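You operate a simulated robot arm through the tools that you are given. There is no shell and no other tool.

The job below is to be done with a simulated two-armed robot. You get a single attempt, and the scene is never put back.

TASK
Show the loose copper electrode sharp at 30x on the grey microscope's screen.
Fine: it stands between the two microscopes; lamp on 2. Set down upright: copper electrode.

It is judged by the outcome, as a careful person would: the job done as asked, and still so three seconds after it is handed in. It fails if anything else is knocked over, pushed out of place, dropped, spilled or broken.

THE ROBOT
Two 7-joint arms with fingered hands on one trunk that stands fixed in place. Base frame: the origin is at the foot of the trunk, x ahead of it, y to its left, z up; the work surface is at about z = 780. Lengths are in mm, angles in rad, forces in N, time in s.
The left shoulder is at [34, 173, 1355], the right one opposite. With the tool pointing down near the work surface each hand reaches from about 100 to 640 mm from the base axis, measured 20 degrees to its own side. Payload 3.5 kg a hand.
The tool frame of a hand sits at the grasp point between the pads (the TCP): z along the fingers, y along the line on which they close. The tips reach 30 mm beyond it. The gripper opens to 104 mm; its body begins 35 mm behind the TCP. The gripper is a hand of 3 fingers: y runs from the thumb to the fingers, the wrist lies at [-15, -104, -178] in the tool frame.
Orientation is told as [roll, pitch, yaw] about the base's x, y, z axes, in that order, counted from this pose: with the fingers straight down and the wrist toward the robot, the tool's x, y and z point along [0, 1, 0], [1, 0, 0] and [0, 0, -1] of the base frame.

THE INTERFACE
- The arms move only by the tool move_arm. It takes "left_motion", "right_motion" or both (then of equal length, played together; a hand with none holds still); each is a list of rows, each a list of 2 entries, a list of its own where there are three numbers: the shift along the tool's x, y, z in mm, then the turn, a rotation vector about the tool's x, y, z in rad. In form: [[[dx, dy, dz], [wx, wy, wz]], ...]. A call has 1 to 20 rows; each row shifts and turns the commanded pose from where the row before left it, along the tool's axes as they then stand. Each row takes 0.2 s and may step no farther than 50 mm and 0.15 rad from the row before; otherwise, the whole call is refused. Where a pose cannot be reached the arm comes as near as it can. A force on the tool above 40 N (or 10 N above the force at the start of the call, whichever is more), or a blocked arm, ends the call early, and 0.2 s more pass. In this call time passes only in rows, and 0.2 s behind the last. It gives the time, the measured TCP pose, the force on the tool (base axes), the opening and the grip force at its end, in the units of the frame above (readings bear some noise), with the torque about the TCP (base axes, N m) and any sound that the robot's microphone picked up.
- Cameras (640 x 400 px; columns grow to the right, rows downward): "scene" is now at [105.9, -46.8, 1536.5]; the picture's right is [-0.50, -0.86, 0.00], its down [-0.43, 0.25, -0.86] and it looks along [0.75, -0.43, -0.50] (base axes); focal length 214 px, centre (320, 200). "left" rides on the left gripper at [-64, -94, -117] in its tool frame; the picture's right is [-0.72, -0.33, 0.61], its down [0.64, -0.65, 0.40] and it looks along [0.27, 0.68, 0.68] (tool axes); focal length 238 px, centre (320, 200). "right" rides on the right gripper at [64, -94, -117] in its tool frame; the picture's right is [-0.72, 0.33, -0.61], its down [-0.64, -0.65, 0.40] and it looks along [-0.27, 0.68, 0.68] (tool axes); focal length 238 px, centre (320, 200). There is no depth. A picture from a camera that has moved, and an enlarged one, comes with that camera's place and axes in the base frame and with its lens.
- grab_frame(camera): a new picture of that camera. No time passes.
- slide_trunk(by): moves the trunk up (or, below 0, down) by that many mm; the arms and the scene camera ride with it, the base frame stays. It gives what a move gives, with no picture.
- curl_fingers(index, middle, thumb_bend, thumb_turn, hand): sets how far each is bent, from 0 (flat) to 1 (curled in); at 0.3 the hand is open as for a grip, at 0.7 the pads meet at the TCP. One left out holds its place. A second passes; each finger stops where it meets its share of the squeeze, and holds until it gets a number again. It is the only way to open and close the hand. It gives what a move gives, with no picture; readings hold the bend of each and the force on the fingers (four entries, about 0 where the hand has none), thumb and palm. thumb_turn goes from beside the hand (0) to across from the fingers (1), as for a grip.
- aim_head(pan, tilt): turns the head with the scene camera to pan (to the left, within 1.501 rad either way) and tilt (down, from -0.506 to 1.204), counted from straight ahead of the robot (the tilt from the chest, where the trunk bows). It gives what a move gives.
- zoom(camera, box): a new picture of the part [left, top, right, bottom] of that camera's present view, enlarged. No time passes.
- finish_job(): hands the job in; it is judged then, once.

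Places have to be worked out from the pictures, the camera data and where the tool is seen. Open the grippers and draw the arms clear of the work before you hand the job in, unless the task says otherwise.

The tools are called after "Request:" as name(argument=value, ...) on one line, values as JSON. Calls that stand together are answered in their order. move_arm: Moves the arms, as the interface text tells. Its arguments: {"type":"object","properties":{"left_motion":{"type":"array","items":{"type":"array"}},"right_motion":{"type":"array","items":{"type":"array"}}},"required":[]} The other tools are called the same way: slide_trunk (by) moves the trunk up or down; curl_fingers (index, middle, thumb_bend, thumb_turn, hand) moves the fingers one by one; aim_head (pan, tilt) turns the head that bears the scene camera; grab_frame (camera) takes a picture; zoom (camera, box) takes an enlarged picture of a part of a camera's view; finish_job () hands the job in.

At the start:

```text
t: 0.0
left_tcp_pos: [340.8, -67.2, 1436.1]
left_tool_rot: [0.0, 0.0, 0.001]
left_force: [0.9, 0.6, -0.3]
left_ft_torque: [0.03, 0.0, 0.0]
left_opening: 103.3
left_gripper_force: 0.1
left_shape: jaw
left_bend: [0.3, 0.3, 0.3, 0.98]
left_finger forces: [0.0, 0.0, 0.0, 0.0, 0.0, 0.0]
right_tcp_pos: [307.5, -402.1, 1393.6]
right_tool_rot: [0.0, -0.001, 0.002]
right_force: [0.2, -0.5, -0.7]
right_ft_torque: [0.02, 0.02, -0.03]
right_opening: 103.6
right_gripper_force: 0.0
right_shape: jaw
right_bend: [0.3, 0.3, 0.3, 0.98]
right_finger forces: [0.0, 0.1, 0.0, 0.1, 0.0, 0.1]
trunk travel left (down, up): [-450.0, 304.0]
head pan, tilt (commanded): [-0.527, 0.527]
```

scene: 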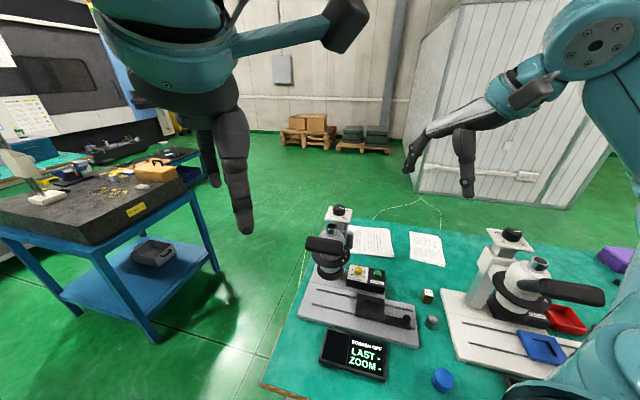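
right: 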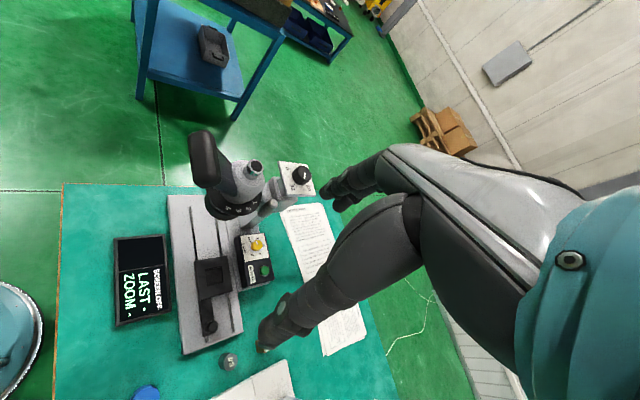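
left: 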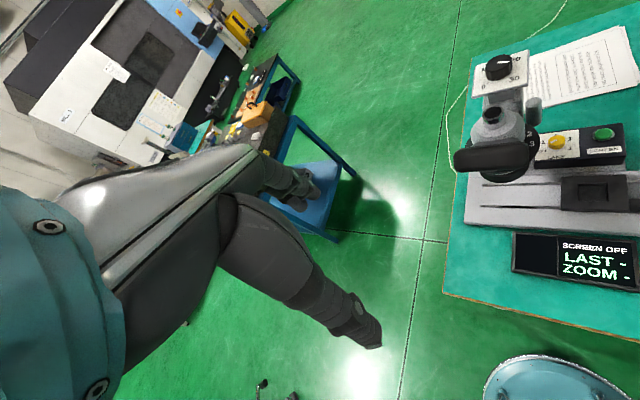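

The first pictures show two microscopes on the teal bench, one grey with a dark screen and one white, with small pieces between them. I take enlarged looks at the bench from the scene camera and turn nothing yet.

Request:
zoom(camera="scene", box=[280, 190, 440, 290])

Request:
zoom(camera="scene", box=[280, 270, 480, 395])

Request:
zoom(camera="scene", box=[420, 220, 640, 395])

Request:
zoom(camera="left", box=[440, 30, 640, 300])

Request:
zoom(camera="right", box=[100, 120, 340, 390])

```text
4.00 times, centred on (360, 240) of scene
camera zoom: at [105.9, -46.8, 1536.5], right [-0.5, -0.86, 0.0], down [-0.43, 0.25, -0.86], along [0.75, -0.43, -0.5], focal length 858 px, centre (160, 40)
```

zoom: 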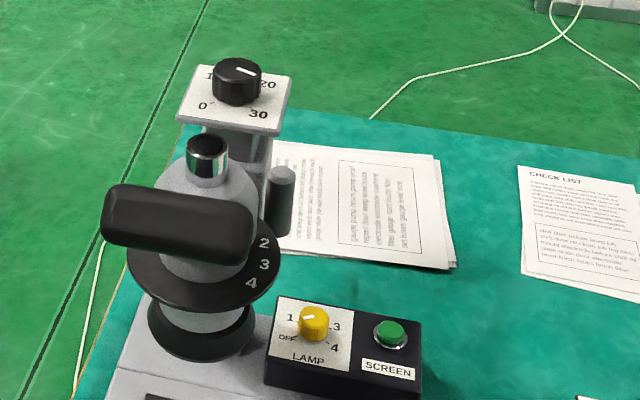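

```text
3.20 times, centred on (380, 332) of scene
camera zoom: at [105.9, -46.8, 1536.5], right [-0.5, -0.86, 0.0], down [-0.43, 0.25, -0.86], along [0.75, -0.43, -0.5], focal length 686 px, centre (128, -224)
```

zoom: 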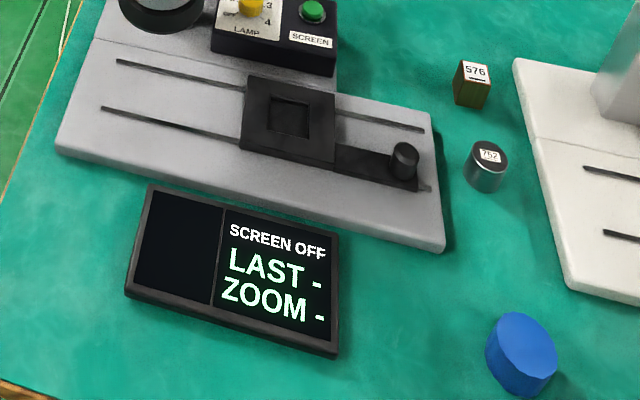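

```text
2.29 times, centred on (530, 308) of scene
camera zoom: at [105.9, -46.8, 1536.5], right [-0.5, -0.86, 0.0], down [-0.43, 0.25, -0.86], along [0.75, -0.43, -0.5], focal length 490 px, centre (-160, -46)
```

zoom: 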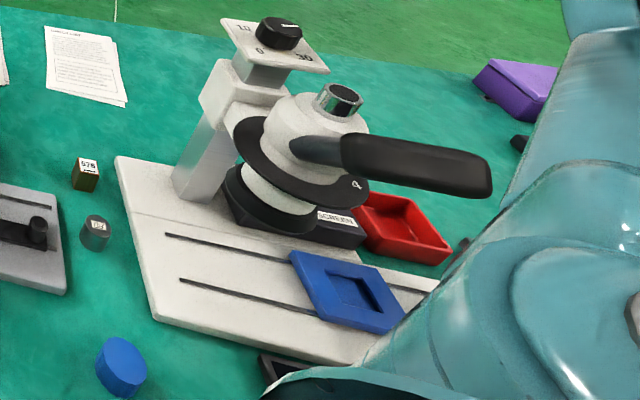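

```text
1.48 times, centred on (540, 165) of left
camera zoom: at [245.9, -130.1, 1552.5], right [-0.33, -0.72, -0.61], down [-0.65, 0.64, -0.4], along [0.68, 0.27, -0.68], focal length 353 px, centre (-6, 252)
```

zoom: 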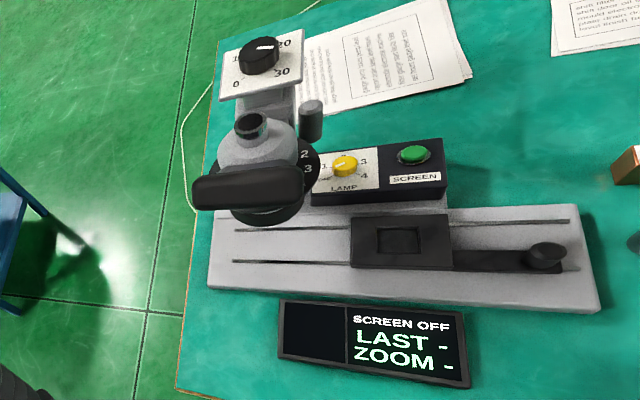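

```text
1.48 times, centred on (220, 255) of right
camera zoom: at [213.4, -338.1, 1510.0], right [0.33, -0.72, 0.61], down [-0.65, -0.64, -0.4], along [0.68, -0.27, -0.68], focal length 353 px, centre (468, 118)
```

zoom: 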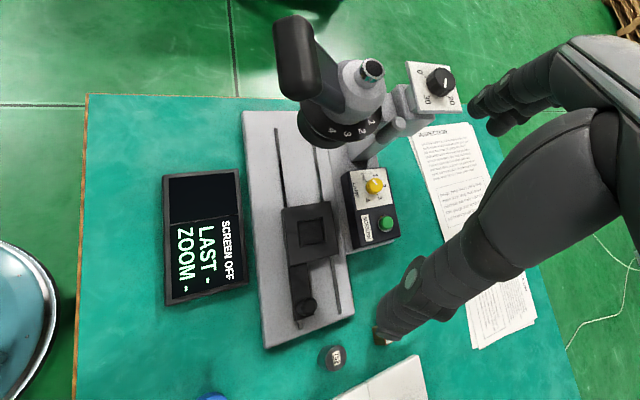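

The papers by the microscopes may hold notes on the pieces (tags 576 and 752) and the controls. I zoom far into the papers and into the pieces.

Request:
zoom(camera="scene", box=[345, 222, 397, 260])

Request:
zoom(camera="scene", box=[404, 228, 448, 268])

Request:
zoom(camera="scene", box=[410, 280, 450, 335])

Request:
zoom(camera="left", box=[530, 20, 640, 110])

Request:
zoom(camera="right", box=[270, 190, 380, 360])

```text
10.53 times, centred on (371, 241) of scene
camera zoom: at [105.9, -46.8, 1536.5], right [-0.5, -0.86, 0.0], down [-0.43, 0.25, -0.86], along [0.75, -0.43, -0.5], focal length 2258 px, centre (-217, -232)
```

zoom: 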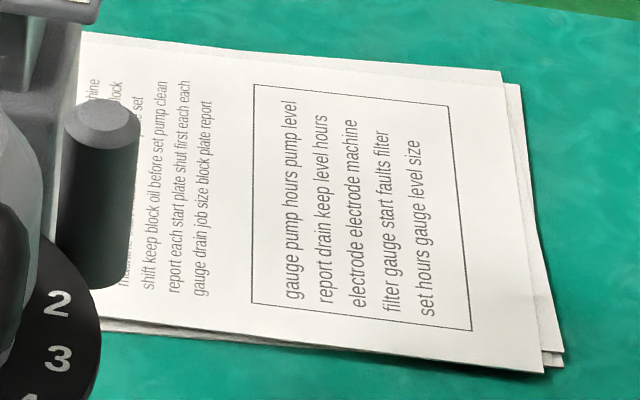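

```text
10.00 times, centred on (426, 248) of scene
camera zoom: at [105.9, -46.8, 1536.5], right [-0.5, -0.86, 0.0], down [-0.43, 0.25, -0.86], along [0.75, -0.43, -0.5], focal length 2145 px, centre (-740, -280)
```

zoom: 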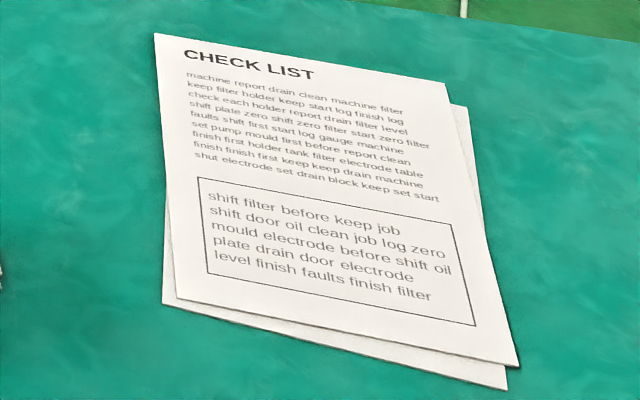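

```text
7.27 times, centred on (430, 308) of scene
camera zoom: at [105.9, -46.8, 1536.5], right [-0.5, -0.86, 0.0], down [-0.43, 0.25, -0.86], along [0.75, -0.43, -0.5], focal length 1560 px, centre (-480, -582)
```

zoom: 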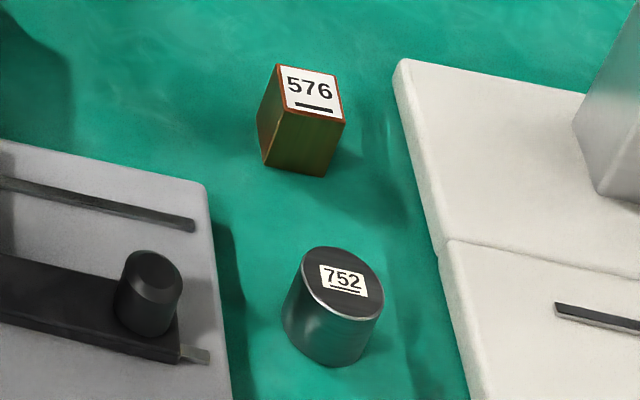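

```text
4.44 times, centred on (585, 65) of left
camera zoom: at [245.9, -130.1, 1552.5], right [-0.33, -0.72, -0.61], down [-0.65, 0.64, -0.4], along [0.68, 0.27, -0.68], focal length 1059 px, centre (-858, 800)
```

zoom: 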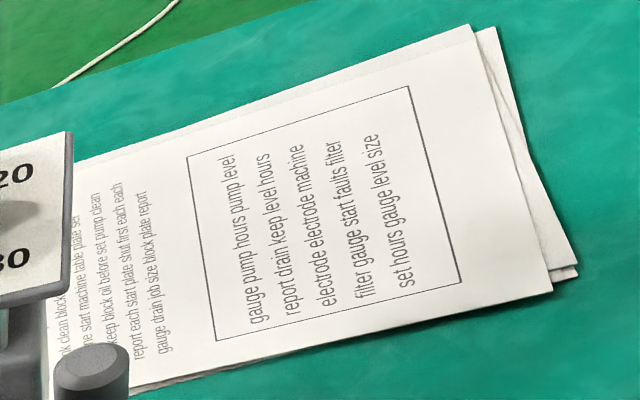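

```text
2.35 times, centred on (325, 275) of right
camera zoom: at [213.4, -338.1, 1510.0], right [0.33, -0.72, 0.61], down [-0.65, -0.64, -0.4], along [0.68, -0.27, -0.68], focal length 561 px, centre (308, 24)
```

zoom: 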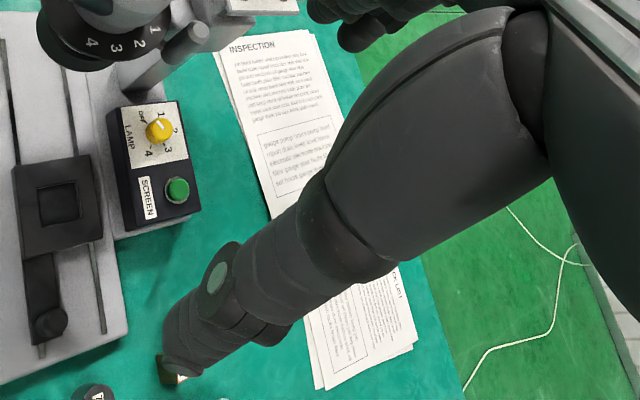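

The paper texts are filler; the square post tagged 576 has copper-red edges, while 752 is a grey cylinder, so 576 (roughly x 348, y -668) looks like the copper electrode. I aim the head more directly at the grey microscope to study its controls.

Request:
aim_head(pan=-0.8, tilt=0.8)

Request:
grab_frame(camera="scene")

```text
t: 0.8
left_tcp_pos: [340.4, -66.1, 1435.1]
left_tool_rot: [-0.001, 0.0, 0.002]
left_force: [-0.2, -0.2, 0.1]
left_ft_torque: [-0.01, 0.0, -0.01]
left_opening: 103.7
left_gripper_force: 0.0
left_shape: jaw
left_bend: [0.3, 0.3, 0.3, 0.98]
left_finger forces: [0.0, 0.0, 0.0, 0.1, 0.0, 0.0]
right_tcp_pos: [309.0, -402.3, 1393.3]
right_tool_rot: [-0.001, 0.001, 0.001]
right_force: [0.1, 0.1, 0.2]
right_ft_torque: [-0.02, 0.01, 0.02]
right_opening: 103.9
right_gripper_force: 0.0
right_shape: jaw
right_bend: [0.3, 0.3, 0.3, 0.98]
right_finger forces: [0.0, 0.0, 0.1, 0.0, 0.1, 0.1]
trunk travel left (down, up): [-450.0, 304.0]
head pan, tilt (commanded): [-0.799, 0.799]
```

```text
taken
camera scene: at [84.2, -59.1, 1513.2], right [-0.72, -0.7, 0.0], down [-0.5, 0.51, -0.7], along [0.49, -0.5, -0.72], focal length 214 px, centre (320, 200)
```

scene: 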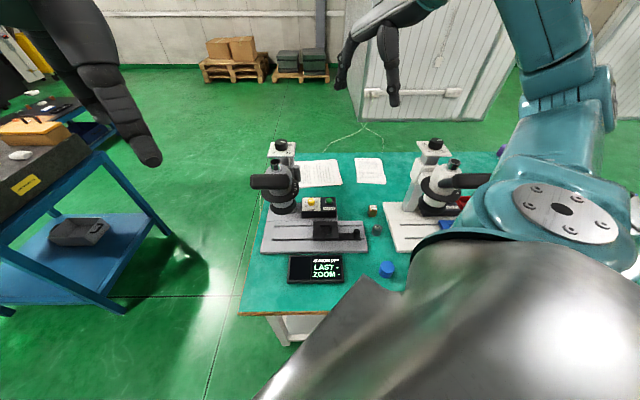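

The bench is square to this view. I enlarge the two microscopes and the area in between.

Request:
zoom(camera="scene", box=[240, 130, 352, 200])

Request:
zoom(camera="scene", box=[248, 190, 408, 290])

Request:
zoom(camera="scene", box=[370, 130, 514, 260])

Request:
zoom(camera="scene", box=[295, 190, 345, 245])

```text
5.71 times, centred on (296, 165) of scene
camera zoom: at [84.2, -59.1, 1513.2], right [-0.72, -0.7, 0.0], down [-0.5, 0.51, -0.7], along [0.49, -0.5, -0.72], focal length 1226 px, centre (457, 400)
```

zoom: 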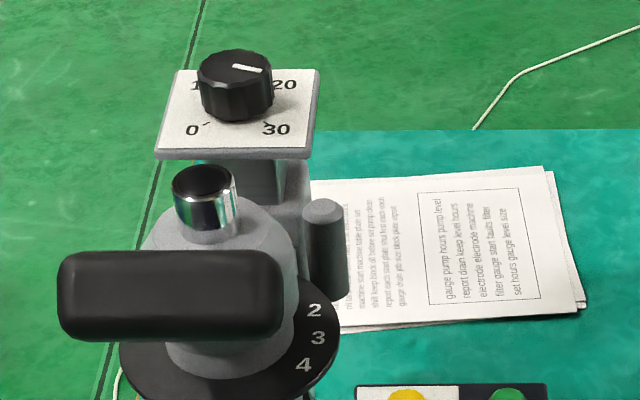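

```text
4.00 times, centred on (328, 240) of scene
camera zoom: at [84.2, -59.1, 1513.2], right [-0.72, -0.7, 0.0], down [-0.5, 0.51, -0.7], along [0.49, -0.5, -0.72], focal length 858 px, centre (288, 40)
```

zoom: 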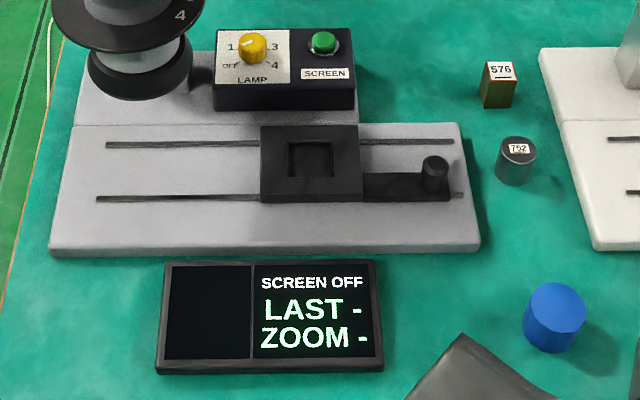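

```text
3.08 times, centred on (442, 195) of scene
camera zoom: at [84.2, -59.1, 1513.2], right [-0.72, -0.7, 0.0], down [-0.5, 0.51, -0.7], along [0.49, -0.5, -0.72], focal length 660 px, centre (-55, 215)
```

zoom: 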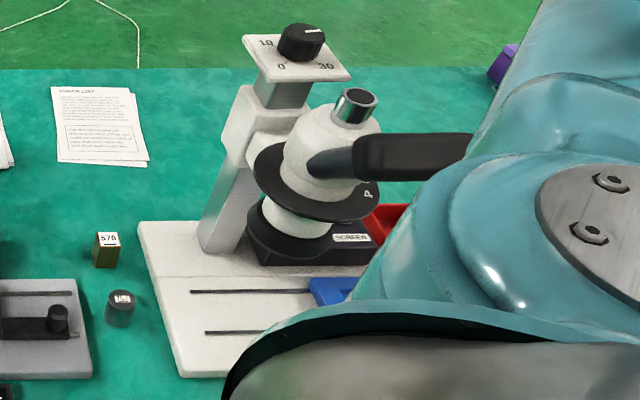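

```text
7.27 times, centred on (320, 218) of scene
camera zoom: at [84.2, -59.1, 1513.2], right [-0.72, -0.7, 0.0], down [-0.5, 0.51, -0.7], along [0.49, -0.5, -0.72], focal length 1560 px, centre (320, 73)
```

zoom: 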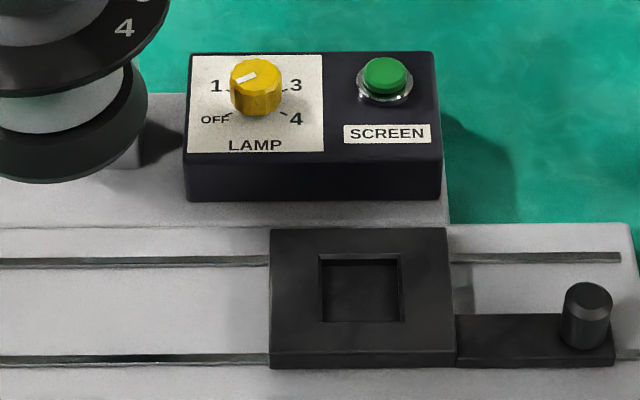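

Zooming re-renders crisply, so I use the left and right wrist cameras for other angles on the head, top knob, lamp box and stage of the grey microscope.

Request:
zoom(camera="left", box=[445, 40, 565, 190])

Request:
zoom(camera="left", box=[470, 45, 540, 90])

Request:
zoom(camera="left", box=[530, 115, 640, 185])

Request:
zoom(camera="right", box=[180, 120, 320, 230])

Request:
zoom(camera="right", box=[170, 220, 290, 380])

```text
2.67 times, centred on (505, 115) of left
camera zoom: at [246.0, -130.0, 1552.5], right [-0.33, -0.72, -0.61], down [-0.65, 0.64, -0.4], along [0.68, 0.27, -0.68], focal length 636 px, centre (-173, 427)
```

zoom: 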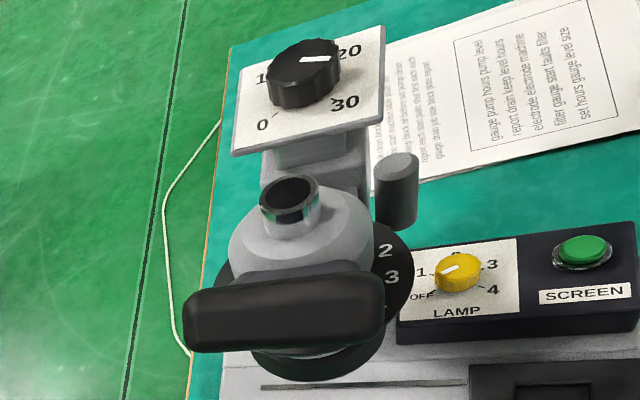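

```text
8.89 times, centred on (505, 68) of left
camera zoom: at [246.0, -130.0, 1552.5], right [-0.33, -0.72, -0.61], down [-0.65, 0.64, -0.4], along [0.68, 0.27, -0.68], focal length 2119 px, centre (-1324, 1378)
```

zoom: 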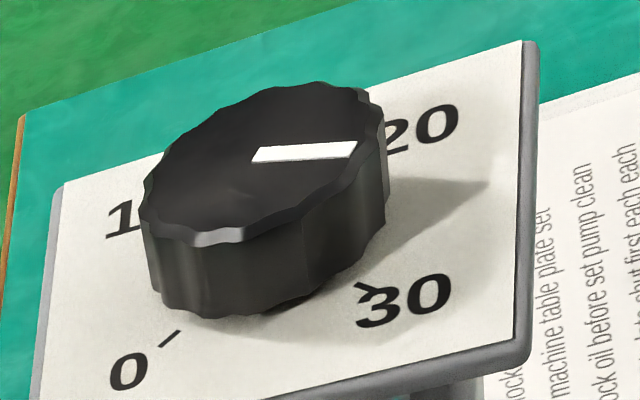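

```text
5.71 times, centred on (585, 150) of left
camera zoom: at [246.0, -130.0, 1552.5], right [-0.33, -0.72, -0.61], down [-0.65, 0.64, -0.4], along [0.68, 0.27, -0.68], focal length 1362 px, centre (-1194, 486)
```

zoom: 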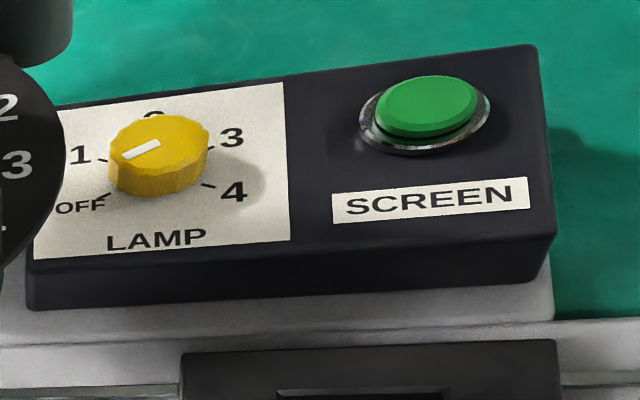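

```text
3.64 times, centred on (250, 175) of right
camera zoom: at [213.5, -338.0, 1510.0], right [0.33, -0.72, 0.61], down [-0.65, -0.64, -0.4], along [0.68, -0.27, -0.68], focal length 867 px, centre (574, 291)
```

zoom: 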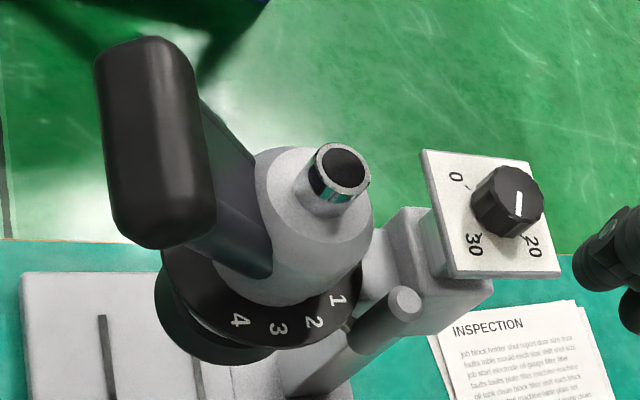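

```text
2.50 times, centred on (230, 300) of right
camera zoom: at [213.5, -338.0, 1510.0], right [0.33, -0.72, 0.61], down [-0.65, -0.64, -0.4], along [0.68, -0.27, -0.68], focal length 596 px, centre (545, -50)
```

zoom: 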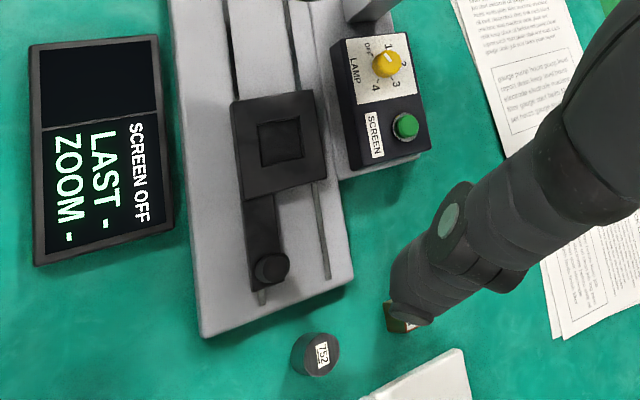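

The head seems to carry a numbered ring (1–4), a grey vertical post near (525,-404,1097) and a 0–30 knob on the column top pointing at about 20; the lamp knob points near 1. I swing the right hand camera round to view the head from its right side, well clear of the scope (TCP about (409,-513,1231)).

Request:
move_arm(right_motion=[[[-22.2, 20, 32.4], [0, 0, 0]], [[-22.2, 20, 32.4], [0, 0, 0]], [[-22.2, 20, 32.4], [0, 0, 0]], [[-22.2, 20, 32.4], [0, 0, 0]], [[-22.2, 20, 32.4], [0, 0, 0]], [[0, 0, 0], [0, 0, -0.15]], [[0, 0, 0], [0, 0, -0.15]], [[0, 0, 0], [0, 0, -0.15]], [[0, 0, 0], [0, 0, -0.15]], [[0, 0, 0], [0, 0, -0.15]], [[0, 0, 0], [0, 0, -0.15]], [[0, 0, 0], [0, 0, -0.15]]])

Request:
grab_frame(camera="right")

Request:
grab_frame(camera="scene")

```text
t: 3.4
left_tcp_pos: [341.7, -66.4, 1436.1]
left_tool_rot: [0.0, 0.0, 0.003]
left_force: [0.1, -0.5, 0.5]
left_ft_torque: [0.02, 0.0, 0.03]
left_opening: 103.7
left_gripper_force: 0.1
left_shape: jaw
left_bend: [0.3, 0.3, 0.3, 0.98]
left_finger forces: [0.0, 0.0, 0.1, 0.0, 0.0, 0.0]
right_tcp_pos: [408.1, -514.0, 1231.4]
right_tool_rot: [0.0, 0.001, 1.054]
right_force: [0.2, 1.0, -0.2]
right_ft_torque: [-0.02, 0.0, 0.01]
right_opening: 103.8
right_gripper_force: 0.0
right_shape: jaw
right_bend: [0.3, 0.3, 0.3, 0.98]
right_finger forces: [0.1, 0.0, 0.0, 0.0, 0.0, 0.1]
trunk travel left (down, up): [-450.0, 304.0]
head pan, tilt (commanded): [-0.799, 0.799]
```

```text
taken
camera right: at [305.0, -563.6, 1348.1], right [0.79, -0.07, 0.61], down [0.23, -0.89, -0.4], along [0.57, 0.46, -0.68], focal length 238 px, centre (320, 200)
```

right: 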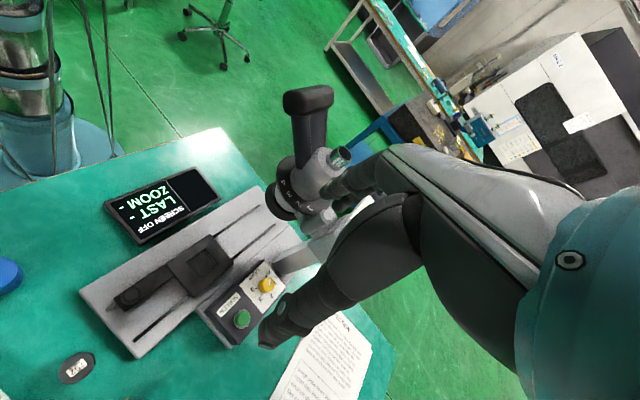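

```text
taken
camera scene: at [84.8, -59.2, 1513.0], right [-0.72, -0.7, 0.0], down [-0.5, 0.51, -0.7], along [0.49, -0.5, -0.72], focal length 214 px, centre (320, 200)
```

scene: 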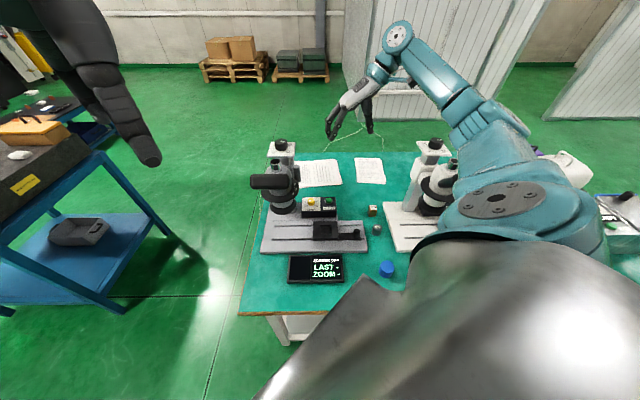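

The view is from the scope's right side now; the hand hides part of it. I zoom on the head and ring from here.

Request:
zoom(camera="right", box=[250, 80, 370, 230])

Request:
zoom(camera="right", box=[80, 170, 320, 370])

Request:
zoom(camera="scene", box=[390, 130, 490, 260])

```text
2.67 times, centred on (310, 155) of right
camera zoom: at [305.0, -563.6, 1348.1], right [0.79, -0.07, 0.61], down [0.23, -0.89, -0.4], along [0.57, 0.46, -0.68], focal length 636 px, centre (347, 320)
```

zoom: 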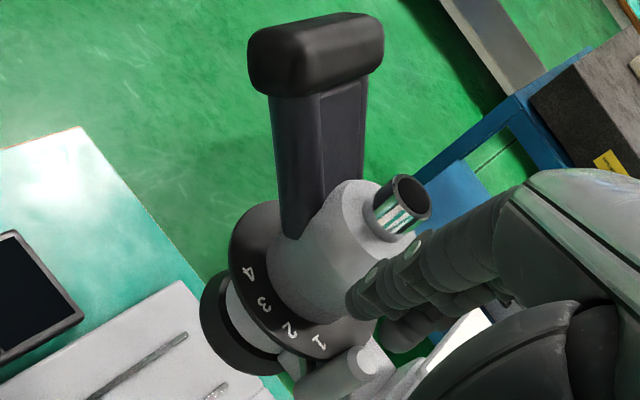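

```text
2.00 times, centred on (200, 270) of right
camera zoom: at [305.0, -563.6, 1348.1], right [0.79, -0.07, 0.61], down [0.23, -0.89, -0.4], along [0.57, 0.46, -0.68], focal length 477 px, centre (560, 60)
```

zoom: 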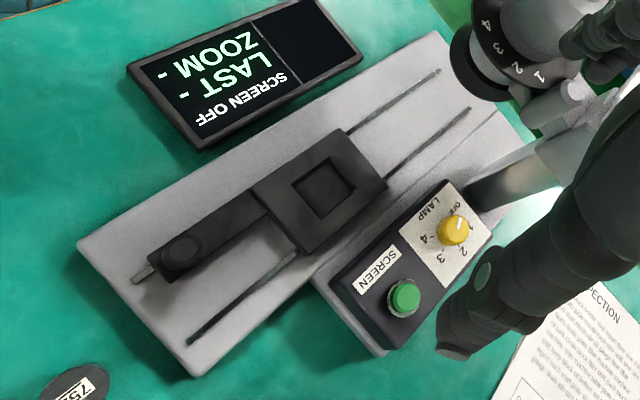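

```text
3.08 times, centred on (440, 195) of scene
camera zoom: at [84.8, -59.2, 1513.0], right [-0.72, -0.7, 0.0], down [-0.5, 0.51, -0.7], along [0.49, -0.5, -0.72], focal length 660 px, centre (-49, 215)
```

zoom: 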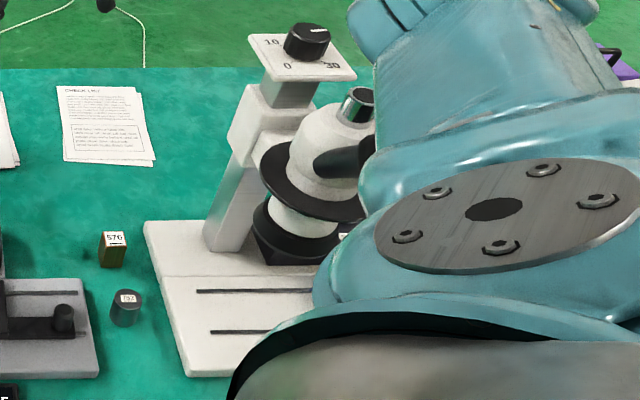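

The lamp mark lies at OFF, and ring numbers 1–4 sit at about 27° spacing around the head axis (520,-327). I bring the right camera lower and nearer to understand the grey post beside the ring.

Request:
move_arm(right_motion=[[[0, 0, 0], [0, 0, 0.131]], [[0, 0, 0], [0, 0, 0.131]], [[-18.6, 6.8, 39.3], [0, 0, 0]], [[-18.6, 6.8, 39.3], [0, 0, 0]], [[-18.6, 6.8, 39.3], [0, 0, 0]]])

Request:
grab_frame(camera="right")

Request:
zoom(camera="right", box=[240, 60, 400, 180])

```text
t: 4.6
left_tcp_pos: [341.2, -66.3, 1435.0]
left_tool_rot: [0.001, 0.001, 0.002]
left_force: [0.5, 0.1, -0.5]
left_ft_torque: [0.0, 0.01, 0.04]
left_opening: 103.6
left_gripper_force: 0.1
left_shape: jaw
left_bend: [0.3, 0.3, 0.3, 0.98]
left_finger forces: [0.0, 0.0, 0.1, 0.1, 0.0, 0.1]
right_tcp_pos: [460.9, -539.3, 1112.3]
right_tool_rot: [0.0, 0.003, 0.789]
right_force: [0.1, 0.4, -0.2]
right_ft_torque: [-0.01, 0.01, -0.02]
right_opening: 103.8
right_gripper_force: 0.1
right_shape: jaw
right_bend: [0.3, 0.3, 0.3, 0.98]
right_finger forces: [0.1, 0.0, 0.0, 0.1, 0.1, 0.0]
trunk travel left (down, up): [-450.0, 304.0]
head pan, tilt (commanded): [-0.799, 0.799]
```

```text
taken
camera right: at [348.7, -561.6, 1229.5], right [0.74, -0.27, 0.61], down [-0.01, -0.92, -0.4], along [0.67, 0.29, -0.68], focal length 238 px, centre (320, 200)
```

right: 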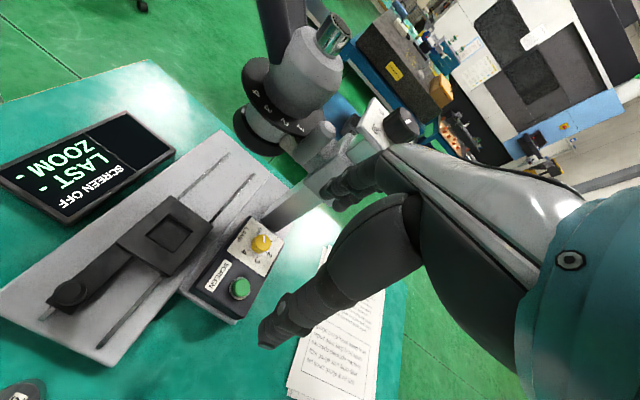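

```text
3.33 times, centred on (320, 120) of right
camera zoom: at [348.7, -561.6, 1229.5], right [0.74, -0.27, 0.61], down [-0.01, -0.92, -0.4], along [0.67, 0.29, -0.68], focal length 794 px, centre (320, 467)
```

zoom: 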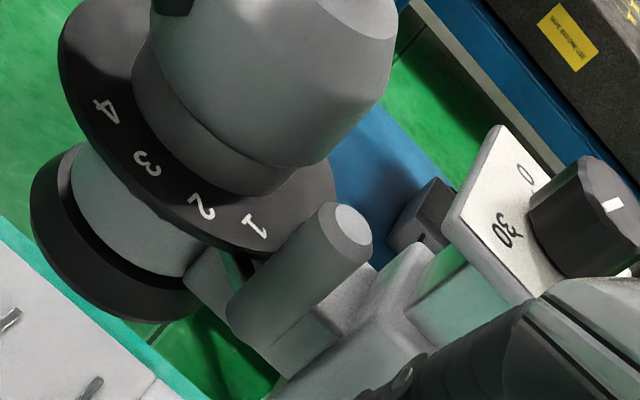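

I zoom deeper on the ring, the post and the arm to look for an index mark.

Request:
zoom(camera="right", box=[235, 60, 335, 150])

Request:
zoom(camera="right", box=[270, 100, 350, 165])

Request:
zoom(camera="right", box=[180, 200, 290, 330])

Request:
zoom(camera="left", box=[480, 95, 560, 165])

```text
4.44 times, centred on (285, 105) of right
camera zoom: at [348.7, -561.6, 1229.5], right [0.74, -0.27, 0.61], down [-0.01, -0.92, -0.4], along [0.67, 0.29, -0.68], focal length 1059 px, centre (476, 622)
```

zoom: 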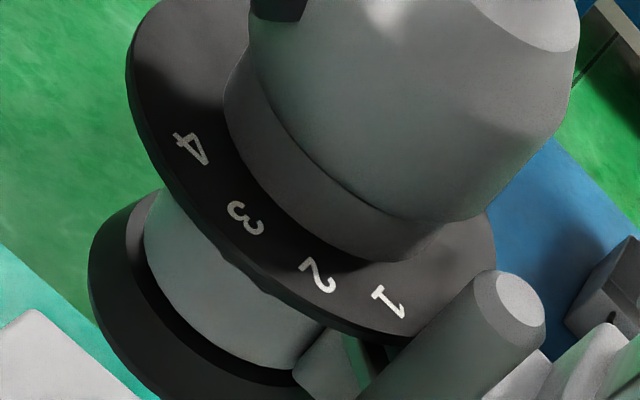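

```text
6.15 times, centred on (310, 132) of right
camera zoom: at [348.7, -561.6, 1229.5], right [0.74, -0.27, 0.61], down [-0.01, -0.92, -0.4], along [0.67, 0.29, -0.68], focal length 1467 px, centre (382, 615)
```

zoom: 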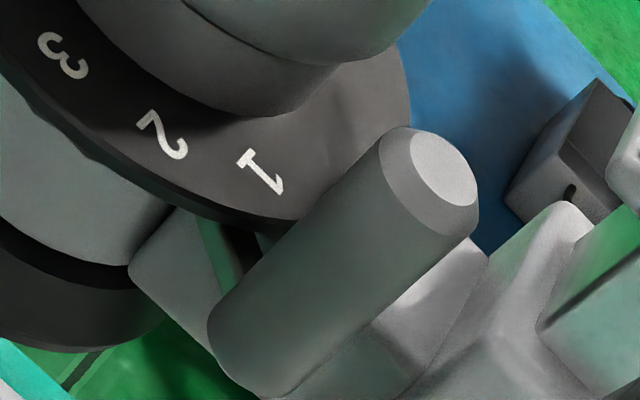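

```text
3.08 times, centred on (235, 265) of right
camera zoom: at [348.7, -561.6, 1229.5], right [0.74, -0.27, 0.61], down [-0.01, -0.92, -0.4], along [0.67, 0.29, -0.68], focal length 733 px, centre (582, 0)
```

zoom: 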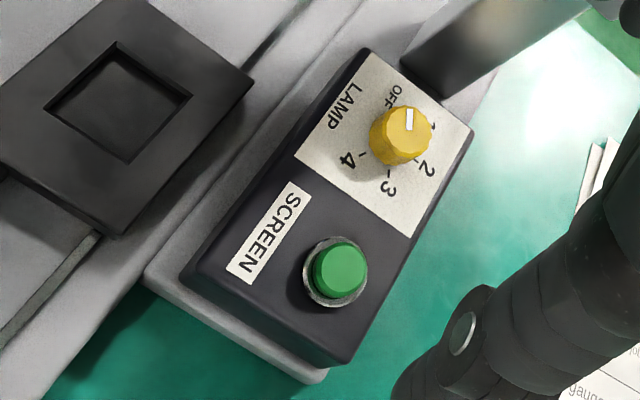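

```text
5.71 times, centred on (520, 130) of left
camera zoom: at [247.3, -130.5, 1552.2], right [-0.33, -0.72, -0.61], down [-0.65, 0.64, -0.4], along [0.68, 0.27, -0.68], focal length 1362 px, centre (-823, 600)
```

zoom: 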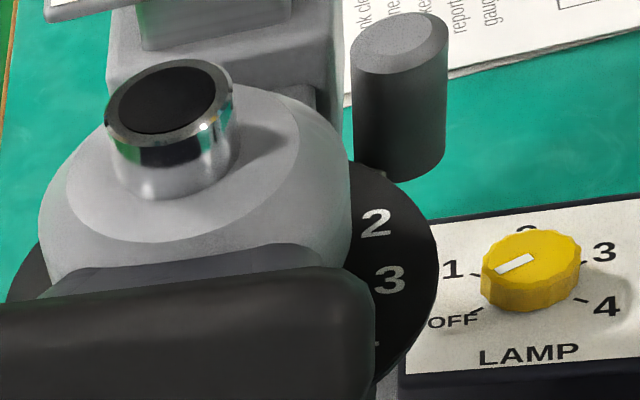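

The post looks like a fixed part of the arm and the ring is scalloped, so I will learn what each control does from the screen. Button top is at about (503,-545,854) and the lamp knob at about (547,-481,866); I lower the trunk 100 mm for reach and close the right hand to press with its tips.

Request:
slide_trunk(by=-100)

Request:
curl_fingers(hand="right", index=0.7, middle=0.7, thumb_bend=0.7, thumb_turn=1.0)

Request:
grab_frame(camera="right")

Request:
grab_frame(camera="scene")

```text
t: 5.9
left_tcp_pos: [340.5, -66.4, 1336.7]
left_tool_rot: [-0.001, -0.001, 0.002]
left_force: [-0.3, -1.0, 0.3]
left_ft_torque: [-0.01, 0.0, 0.0]
left_opening: 103.5
left_gripper_force: 0.1
left_shape: jaw
left_bend: [0.3, 0.3, 0.3, 0.98]
left_finger forces: [0.1, 0.0, 0.1, 0.0, 0.1, 0.0]
right_tcp_pos: [462.2, -539.2, 1013.5]
right_tool_rot: [-0.001, 0.001, 0.788]
right_force: [-0.5, -0.2, -0.8]
right_ft_torque: [0.01, -0.03, -0.01]
right_opening: 103.7
right_gripper_force: 0.1
right_shape: jaw
right_bend: [0.3, 0.3, 0.3, 0.98]
right_finger forces: [0.1, 0.1, 0.1, 0.0, 0.0, 0.0]
trunk travel left (down, up): [-350.0, 404.0]
head pan, tilt (commanded): [-0.799, 0.799]
```

```text
t: 6.9
left_tcp_pos: [340.0, -67.1, 1334.7]
left_tool_rot: [0.0, 0.001, 0.0]
left_force: [0.3, -1.1, -0.8]
left_ft_torque: [0.01, -0.01, 0.0]
left_opening: 103.5
left_gripper_force: 0.1
left_shape: jaw
left_bend: [0.3, 0.3, 0.3, 0.98]
left_finger forces: [0.1, 0.1, 0.0, 0.0, 0.0, 0.0]
right_tcp_pos: [462.1, -539.0, 1013.4]
right_tool_rot: [-0.004, 0.002, 0.789]
right_force: [-0.6, 0.3, 0.6]
right_ft_torque: [-0.04, 0.01, 0.0]
right_opening: 1.6
right_gripper_force: 0.0
right_shape: fingers
right_bend: [0.7, 0.7, 0.7, 1.0]
right_finger forces: [0.0, 0.1, 0.0, 0.0, 0.0, 0.0]
trunk travel left (down, up): [-350.0, 404.0]
head pan, tilt (commanded): [-0.799, 0.799]
```

```text
taken
camera right: at [349.9, -560.0, 1130.5], right [0.74, -0.27, 0.61], down [-0.01, -0.92, -0.4], along [0.67, 0.29, -0.68], focal length 238 px, centre (320, 200)
```

right: 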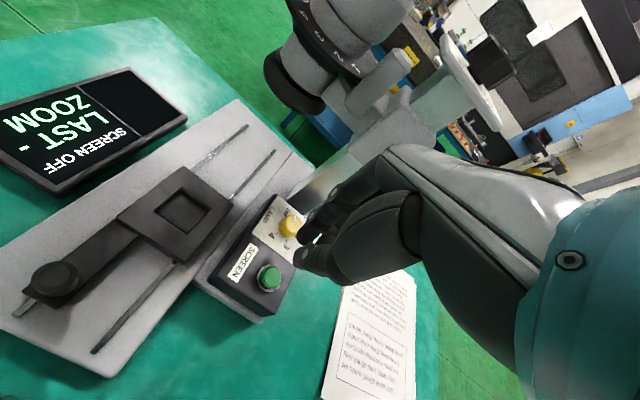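

```text
taken
camera scene: at [108.2, -59.2, 1412.3], right [-0.72, -0.7, 0.0], down [-0.5, 0.51, -0.7], along [0.49, -0.5, -0.72], focal length 214 px, centre (320, 200)
```

scene: 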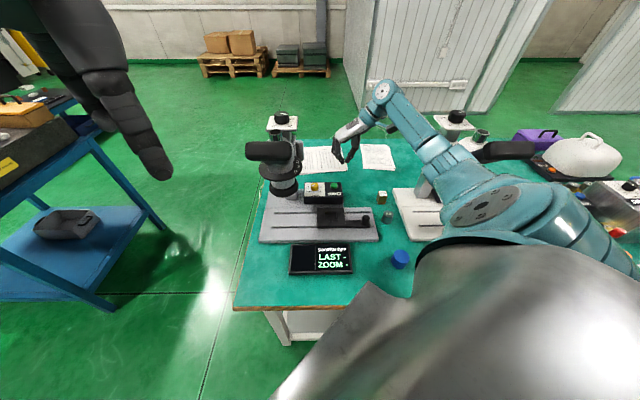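

The forearm crosses in front of the white scope in this view; I zoom there to judge the clearance before moving on.

Request:
zoom(camera="scene", box=[340, 60, 580, 260])

Request:
zoom(camera="right", box=[200, 180, 360, 320])

```text
2.00 times, centred on (460, 160) of scene
camera zoom: at [108.2, -59.2, 1412.3], right [-0.72, -0.7, 0.0], down [-0.5, 0.51, -0.7], along [0.49, -0.5, -0.72], focal length 429 px, centre (40, 280)
```

zoom: 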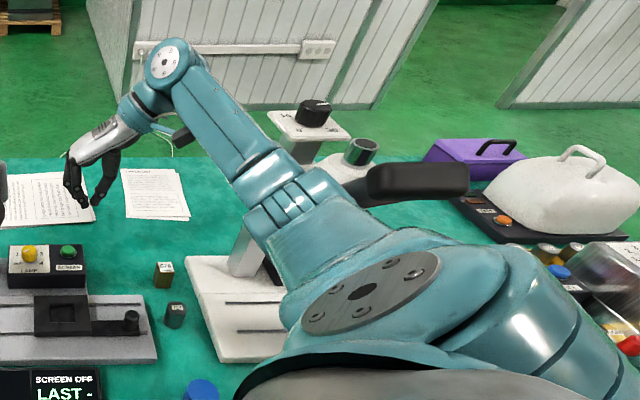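

```text
2.86 times, centred on (280, 250) of right
camera zoom: at [349.9, -560.0, 1130.5], right [0.74, -0.27, 0.61], down [-0.01, -0.92, -0.4], along [0.67, 0.29, -0.68], focal length 681 px, centre (434, 57)
```

zoom: 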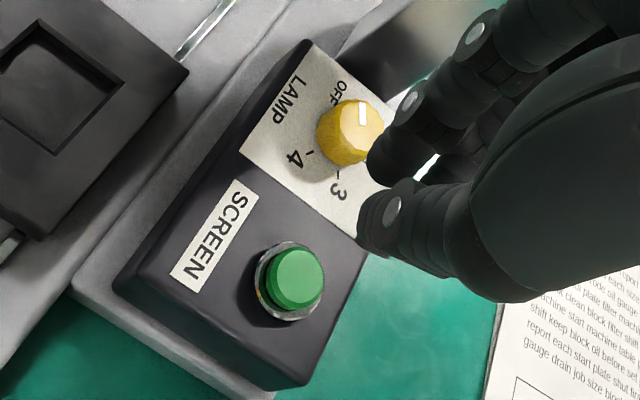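

Clearances look fine (elbow about 75 mm and forearm about 40 mm from the white scope). I turn the right hand back to yaw 0 and bring the closed tips above the green button, stopping about 25 mm over it.

Request:
move_arm(right_motion=[[[0, 0, 0], [0, 0, 0.1315]], [[0, 0, 0], [0, 0, 0.1315]], [[0, 0, 0], [0, 0, 0.1315]], [[0, 0, 0], [0, 0, 0.1315]], [[0, 0, 0], [0, 0, 0.1315]], [[0, 0, 0], [0, 0, 0.1315]], [[-2, 13.8, 34.4], [0, 0, 0]], [[-2, 13.8, 34.4], [0, 0, 0]], [[-2, 13.8, 34.4], [0, 0, 0]]])

Request:
grab_frame(camera="right")

Request:
grab_frame(camera="scene")

Request:
zoom(camera="scene", box=[290, 130, 390, 210])

```text
t: 8.9
left_tcp_pos: [340.4, -66.1, 1335.3]
left_tool_rot: [0.0, 0.0, 0.002]
left_force: [-1.2, 0.2, 0.2]
left_ft_torque: [0.0, -0.02, -0.04]
left_opening: 103.4
left_gripper_force: 0.1
left_shape: jaw
left_bend: [0.3, 0.3, 0.3, 0.98]
left_finger forces: [0.0, 0.0, 0.1, 0.0, 0.0, 0.0]
right_tcp_pos: [503.0, -545.5, 909.4]
right_tool_rot: [-0.006, 0.001, 0.001]
right_force: [0.5, -0.2, -0.4]
right_ft_torque: [-0.01, -0.03, -0.06]
right_opening: 1.8
right_gripper_force: 0.2
right_shape: fingers
right_bend: [0.7, 0.7, 0.7, 1.0]
right_finger forces: [0.1, 0.0, 0.1, 0.0, 0.1, 0.1]
trunk travel left (down, up): [-350.0, 404.0]
head pan, tilt (commanded): [-0.799, 0.799]
```

```text
taken
camera right: at [409.1, -481.8, 1026.6], right [0.33, -0.72, 0.62], down [-0.65, -0.64, -0.4], along [0.68, -0.27, -0.68], focal length 238 px, centre (320, 200)
```

right: 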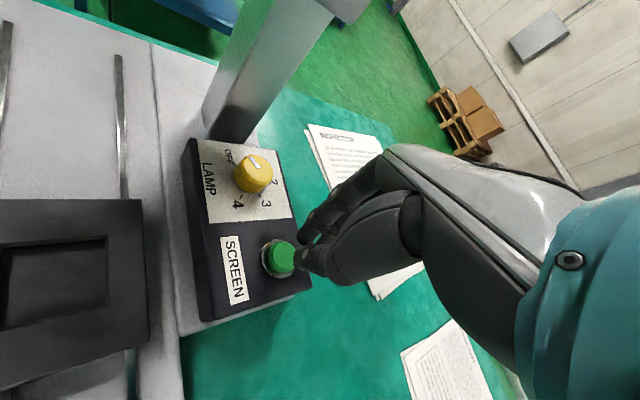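

```text
taken
camera scene: at [108.7, -59.5, 1412.2], right [-0.72, -0.7, 0.0], down [-0.5, 0.51, -0.7], along [0.49, -0.5, -0.72], focal length 214 px, centre (320, 200)
```

scene: 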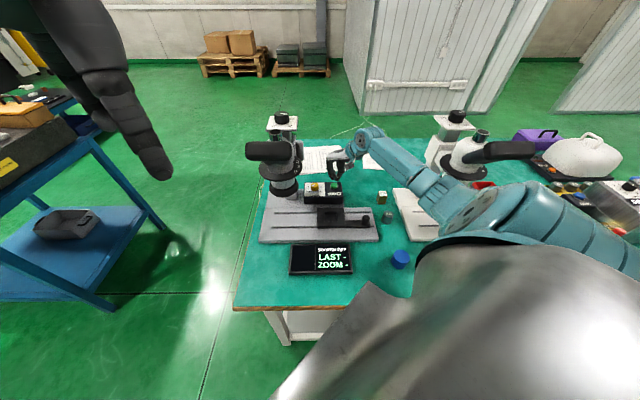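

```text
5.00 times, centred on (340, 170) of scene
camera zoom: at [108.7, -59.5, 1412.2], right [-0.72, -0.7, 0.0], down [-0.5, 0.51, -0.7], along [0.49, -0.5, -0.72], focal length 1072 px, centre (220, 350)
```

zoom: 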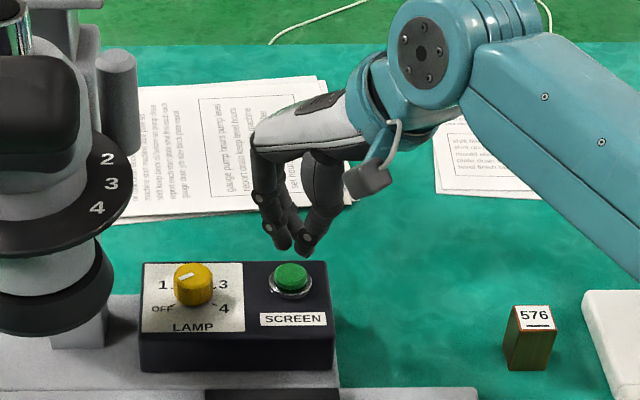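

The closed tips are centred above the green button (tips about z 879, button about 854). I press down in small steps about 6 mm past first contact and come straight back up.

Request:
move_arm(right_motion=[[[0, 0, 18], [0, 0, 0]], [[0, 0, 4], [0, 0, 0]], [[0, 0, 3], [0, 0, 0]], [[0, 0, 3], [0, 0, 0]], [[0, 0, 3], [0, 0, 0]]])

Request:
zoom(camera="scene", box=[270, 150, 390, 290])

```text
t: 10.1
left_tcp_pos: [340.1, -66.8, 1335.8]
left_tool_rot: [0.001, 0.001, 0.001]
left_force: [0.0, 0.2, -0.6]
left_ft_torque: [0.01, 0.0, -0.02]
left_opening: 103.3
left_gripper_force: 0.1
left_shape: jaw
left_bend: [0.3, 0.3, 0.3, 0.98]
left_finger forces: [0.1, 0.0, 0.0, 0.1, 0.0, 0.2]
right_tcp_pos: [503.2, -545.0, 881.9]
right_tool_rot: [-0.003, -0.003, -0.002]
right_force: [0.8, -1.6, 5.3]
right_ft_torque: [0.03, -0.08, -0.01]
right_opening: 0.8
right_gripper_force: 3.0
right_shape: fingers
right_bend: [0.7, 0.7, 0.7, 1.0]
right_finger forces: [4.8, 0.5, 0.0, 0.0, 0.1, 0.0]
trunk travel left (down, up): [-350.0, 404.0]
head pan, tilt (commanded): [-0.799, 0.799]
heard: click
```

```text
2.86 times, centred on (330, 220) of scene
camera zoom: at [107.8, -58.7, 1412.4], right [-0.72, -0.7, 0.0], down [-0.5, 0.51, -0.7], along [0.49, -0.5, -0.72], focal length 613 px, centre (291, 143)
```

zoom: 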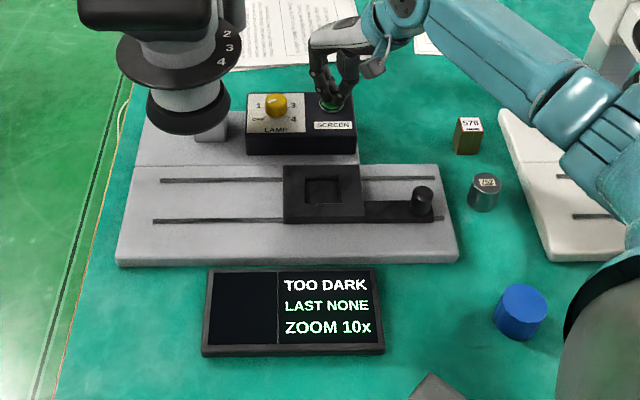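

The screen came on: "TOO DARK, LAST NONE, ZOOM 10x" — so the ring is the zoom (1 = 10x, so 3 should be 30x) and the top 0–30 knob is the focus. I lift off the button and check that the screen stays on.

Request:
move_arm(right_motion=[[[0, 0, -30], [0, 0, 0]], [[0, 0, -30], [0, 0, 0]]])

Request:
zoom(camera="scene", box=[270, 150, 390, 290])

Request:
zoom(camera="right", box=[200, 180, 340, 320])

```text
t: 10.7
left_tcp_pos: [340.4, -65.4, 1334.5]
left_tool_rot: [0.0, 0.0, 0.003]
left_force: [0.1, 0.3, 0.2]
left_ft_torque: [0.03, 0.0, 0.02]
left_opening: 103.3
left_gripper_force: 0.1
left_shape: jaw
left_bend: [0.3, 0.3, 0.3, 0.98]
left_finger forces: [0.0, 0.0, 0.0, 0.0, 0.0, 0.1]
right_tcp_pos: [504.7, -543.9, 939.4]
right_tool_rot: [-0.001, 0.003, 0.001]
right_force: [-0.6, 0.1, -0.6]
right_ft_torque: [0.02, 0.02, 0.01]
right_opening: 1.0
right_gripper_force: 0.2
right_shape: fingers
right_bend: [0.7, 0.7, 0.7, 1.0]
right_finger forces: [0.0, 0.0, 0.1, 0.1, 0.1, 0.0]
trunk travel left (down, up): [-350.0, 404.0]
head pan, tilt (commanded): [-0.799, 0.799]
```

```text
2.86 times, centred on (330, 220) of scene
camera zoom: at [108.1, -59.1, 1412.3], right [-0.72, -0.7, 0.0], down [-0.5, 0.51, -0.7], along [0.49, -0.5, -0.72], focal length 613 px, centre (291, 143)
```

zoom: 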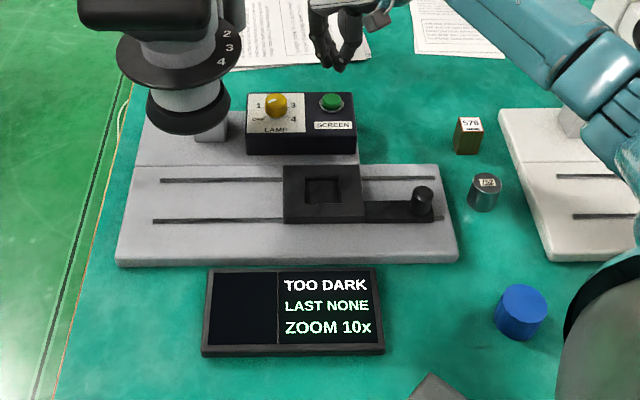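

```text
2.86 times, centred on (270, 250) of right
camera zoom: at [410.0, -480.5, 1056.5], right [0.33, -0.72, 0.61], down [-0.65, -0.64, -0.4], along [0.68, -0.27, -0.68], focal length 681 px, centre (463, 57)
```

zoom: 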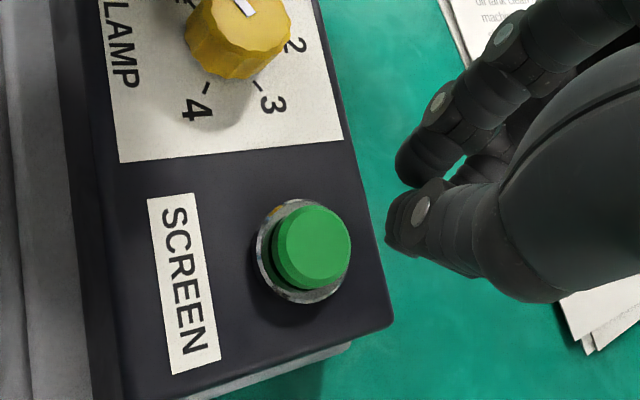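

Screen stays on. Now I refine the lamp knob position with zooms from both cameras.

Request:
zoom(camera="scene", box=[305, 165, 355, 205])

Request:
zoom(camera="right", box=[200, 130, 310, 250])

```text
10.00 times, centred on (330, 185) of scene
camera zoom: at [108.1, -59.1, 1412.3], right [-0.72, -0.7, 0.0], down [-0.5, 0.51, -0.7], along [0.49, -0.5, -0.72], focal length 2145 px, centre (220, 350)
```

zoom: 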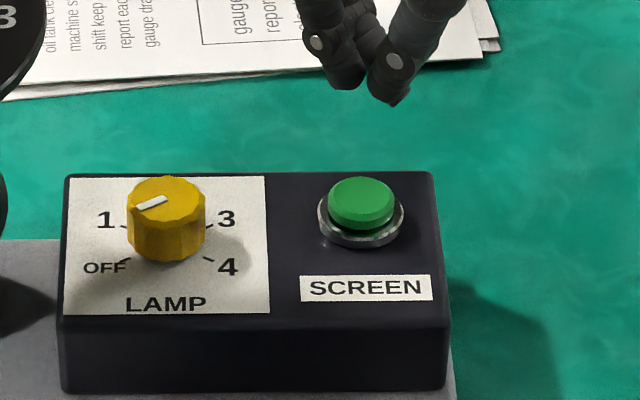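

```text
3.33 times, centred on (255, 190) of right
camera zoom: at [410.0, -480.5, 1056.5], right [0.33, -0.72, 0.61], down [-0.65, -0.64, -0.4], along [0.68, -0.27, -0.68], focal length 794 px, centre (537, 233)
```

zoom: 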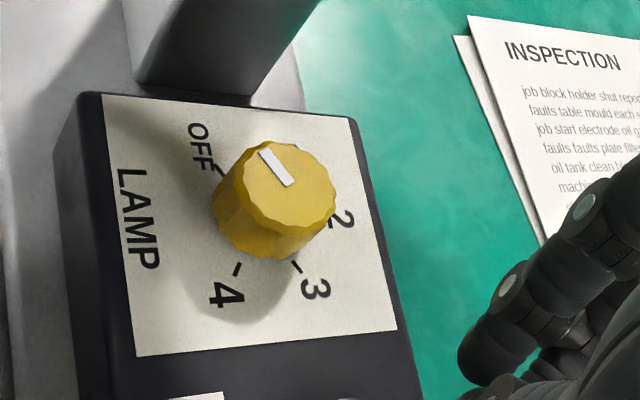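

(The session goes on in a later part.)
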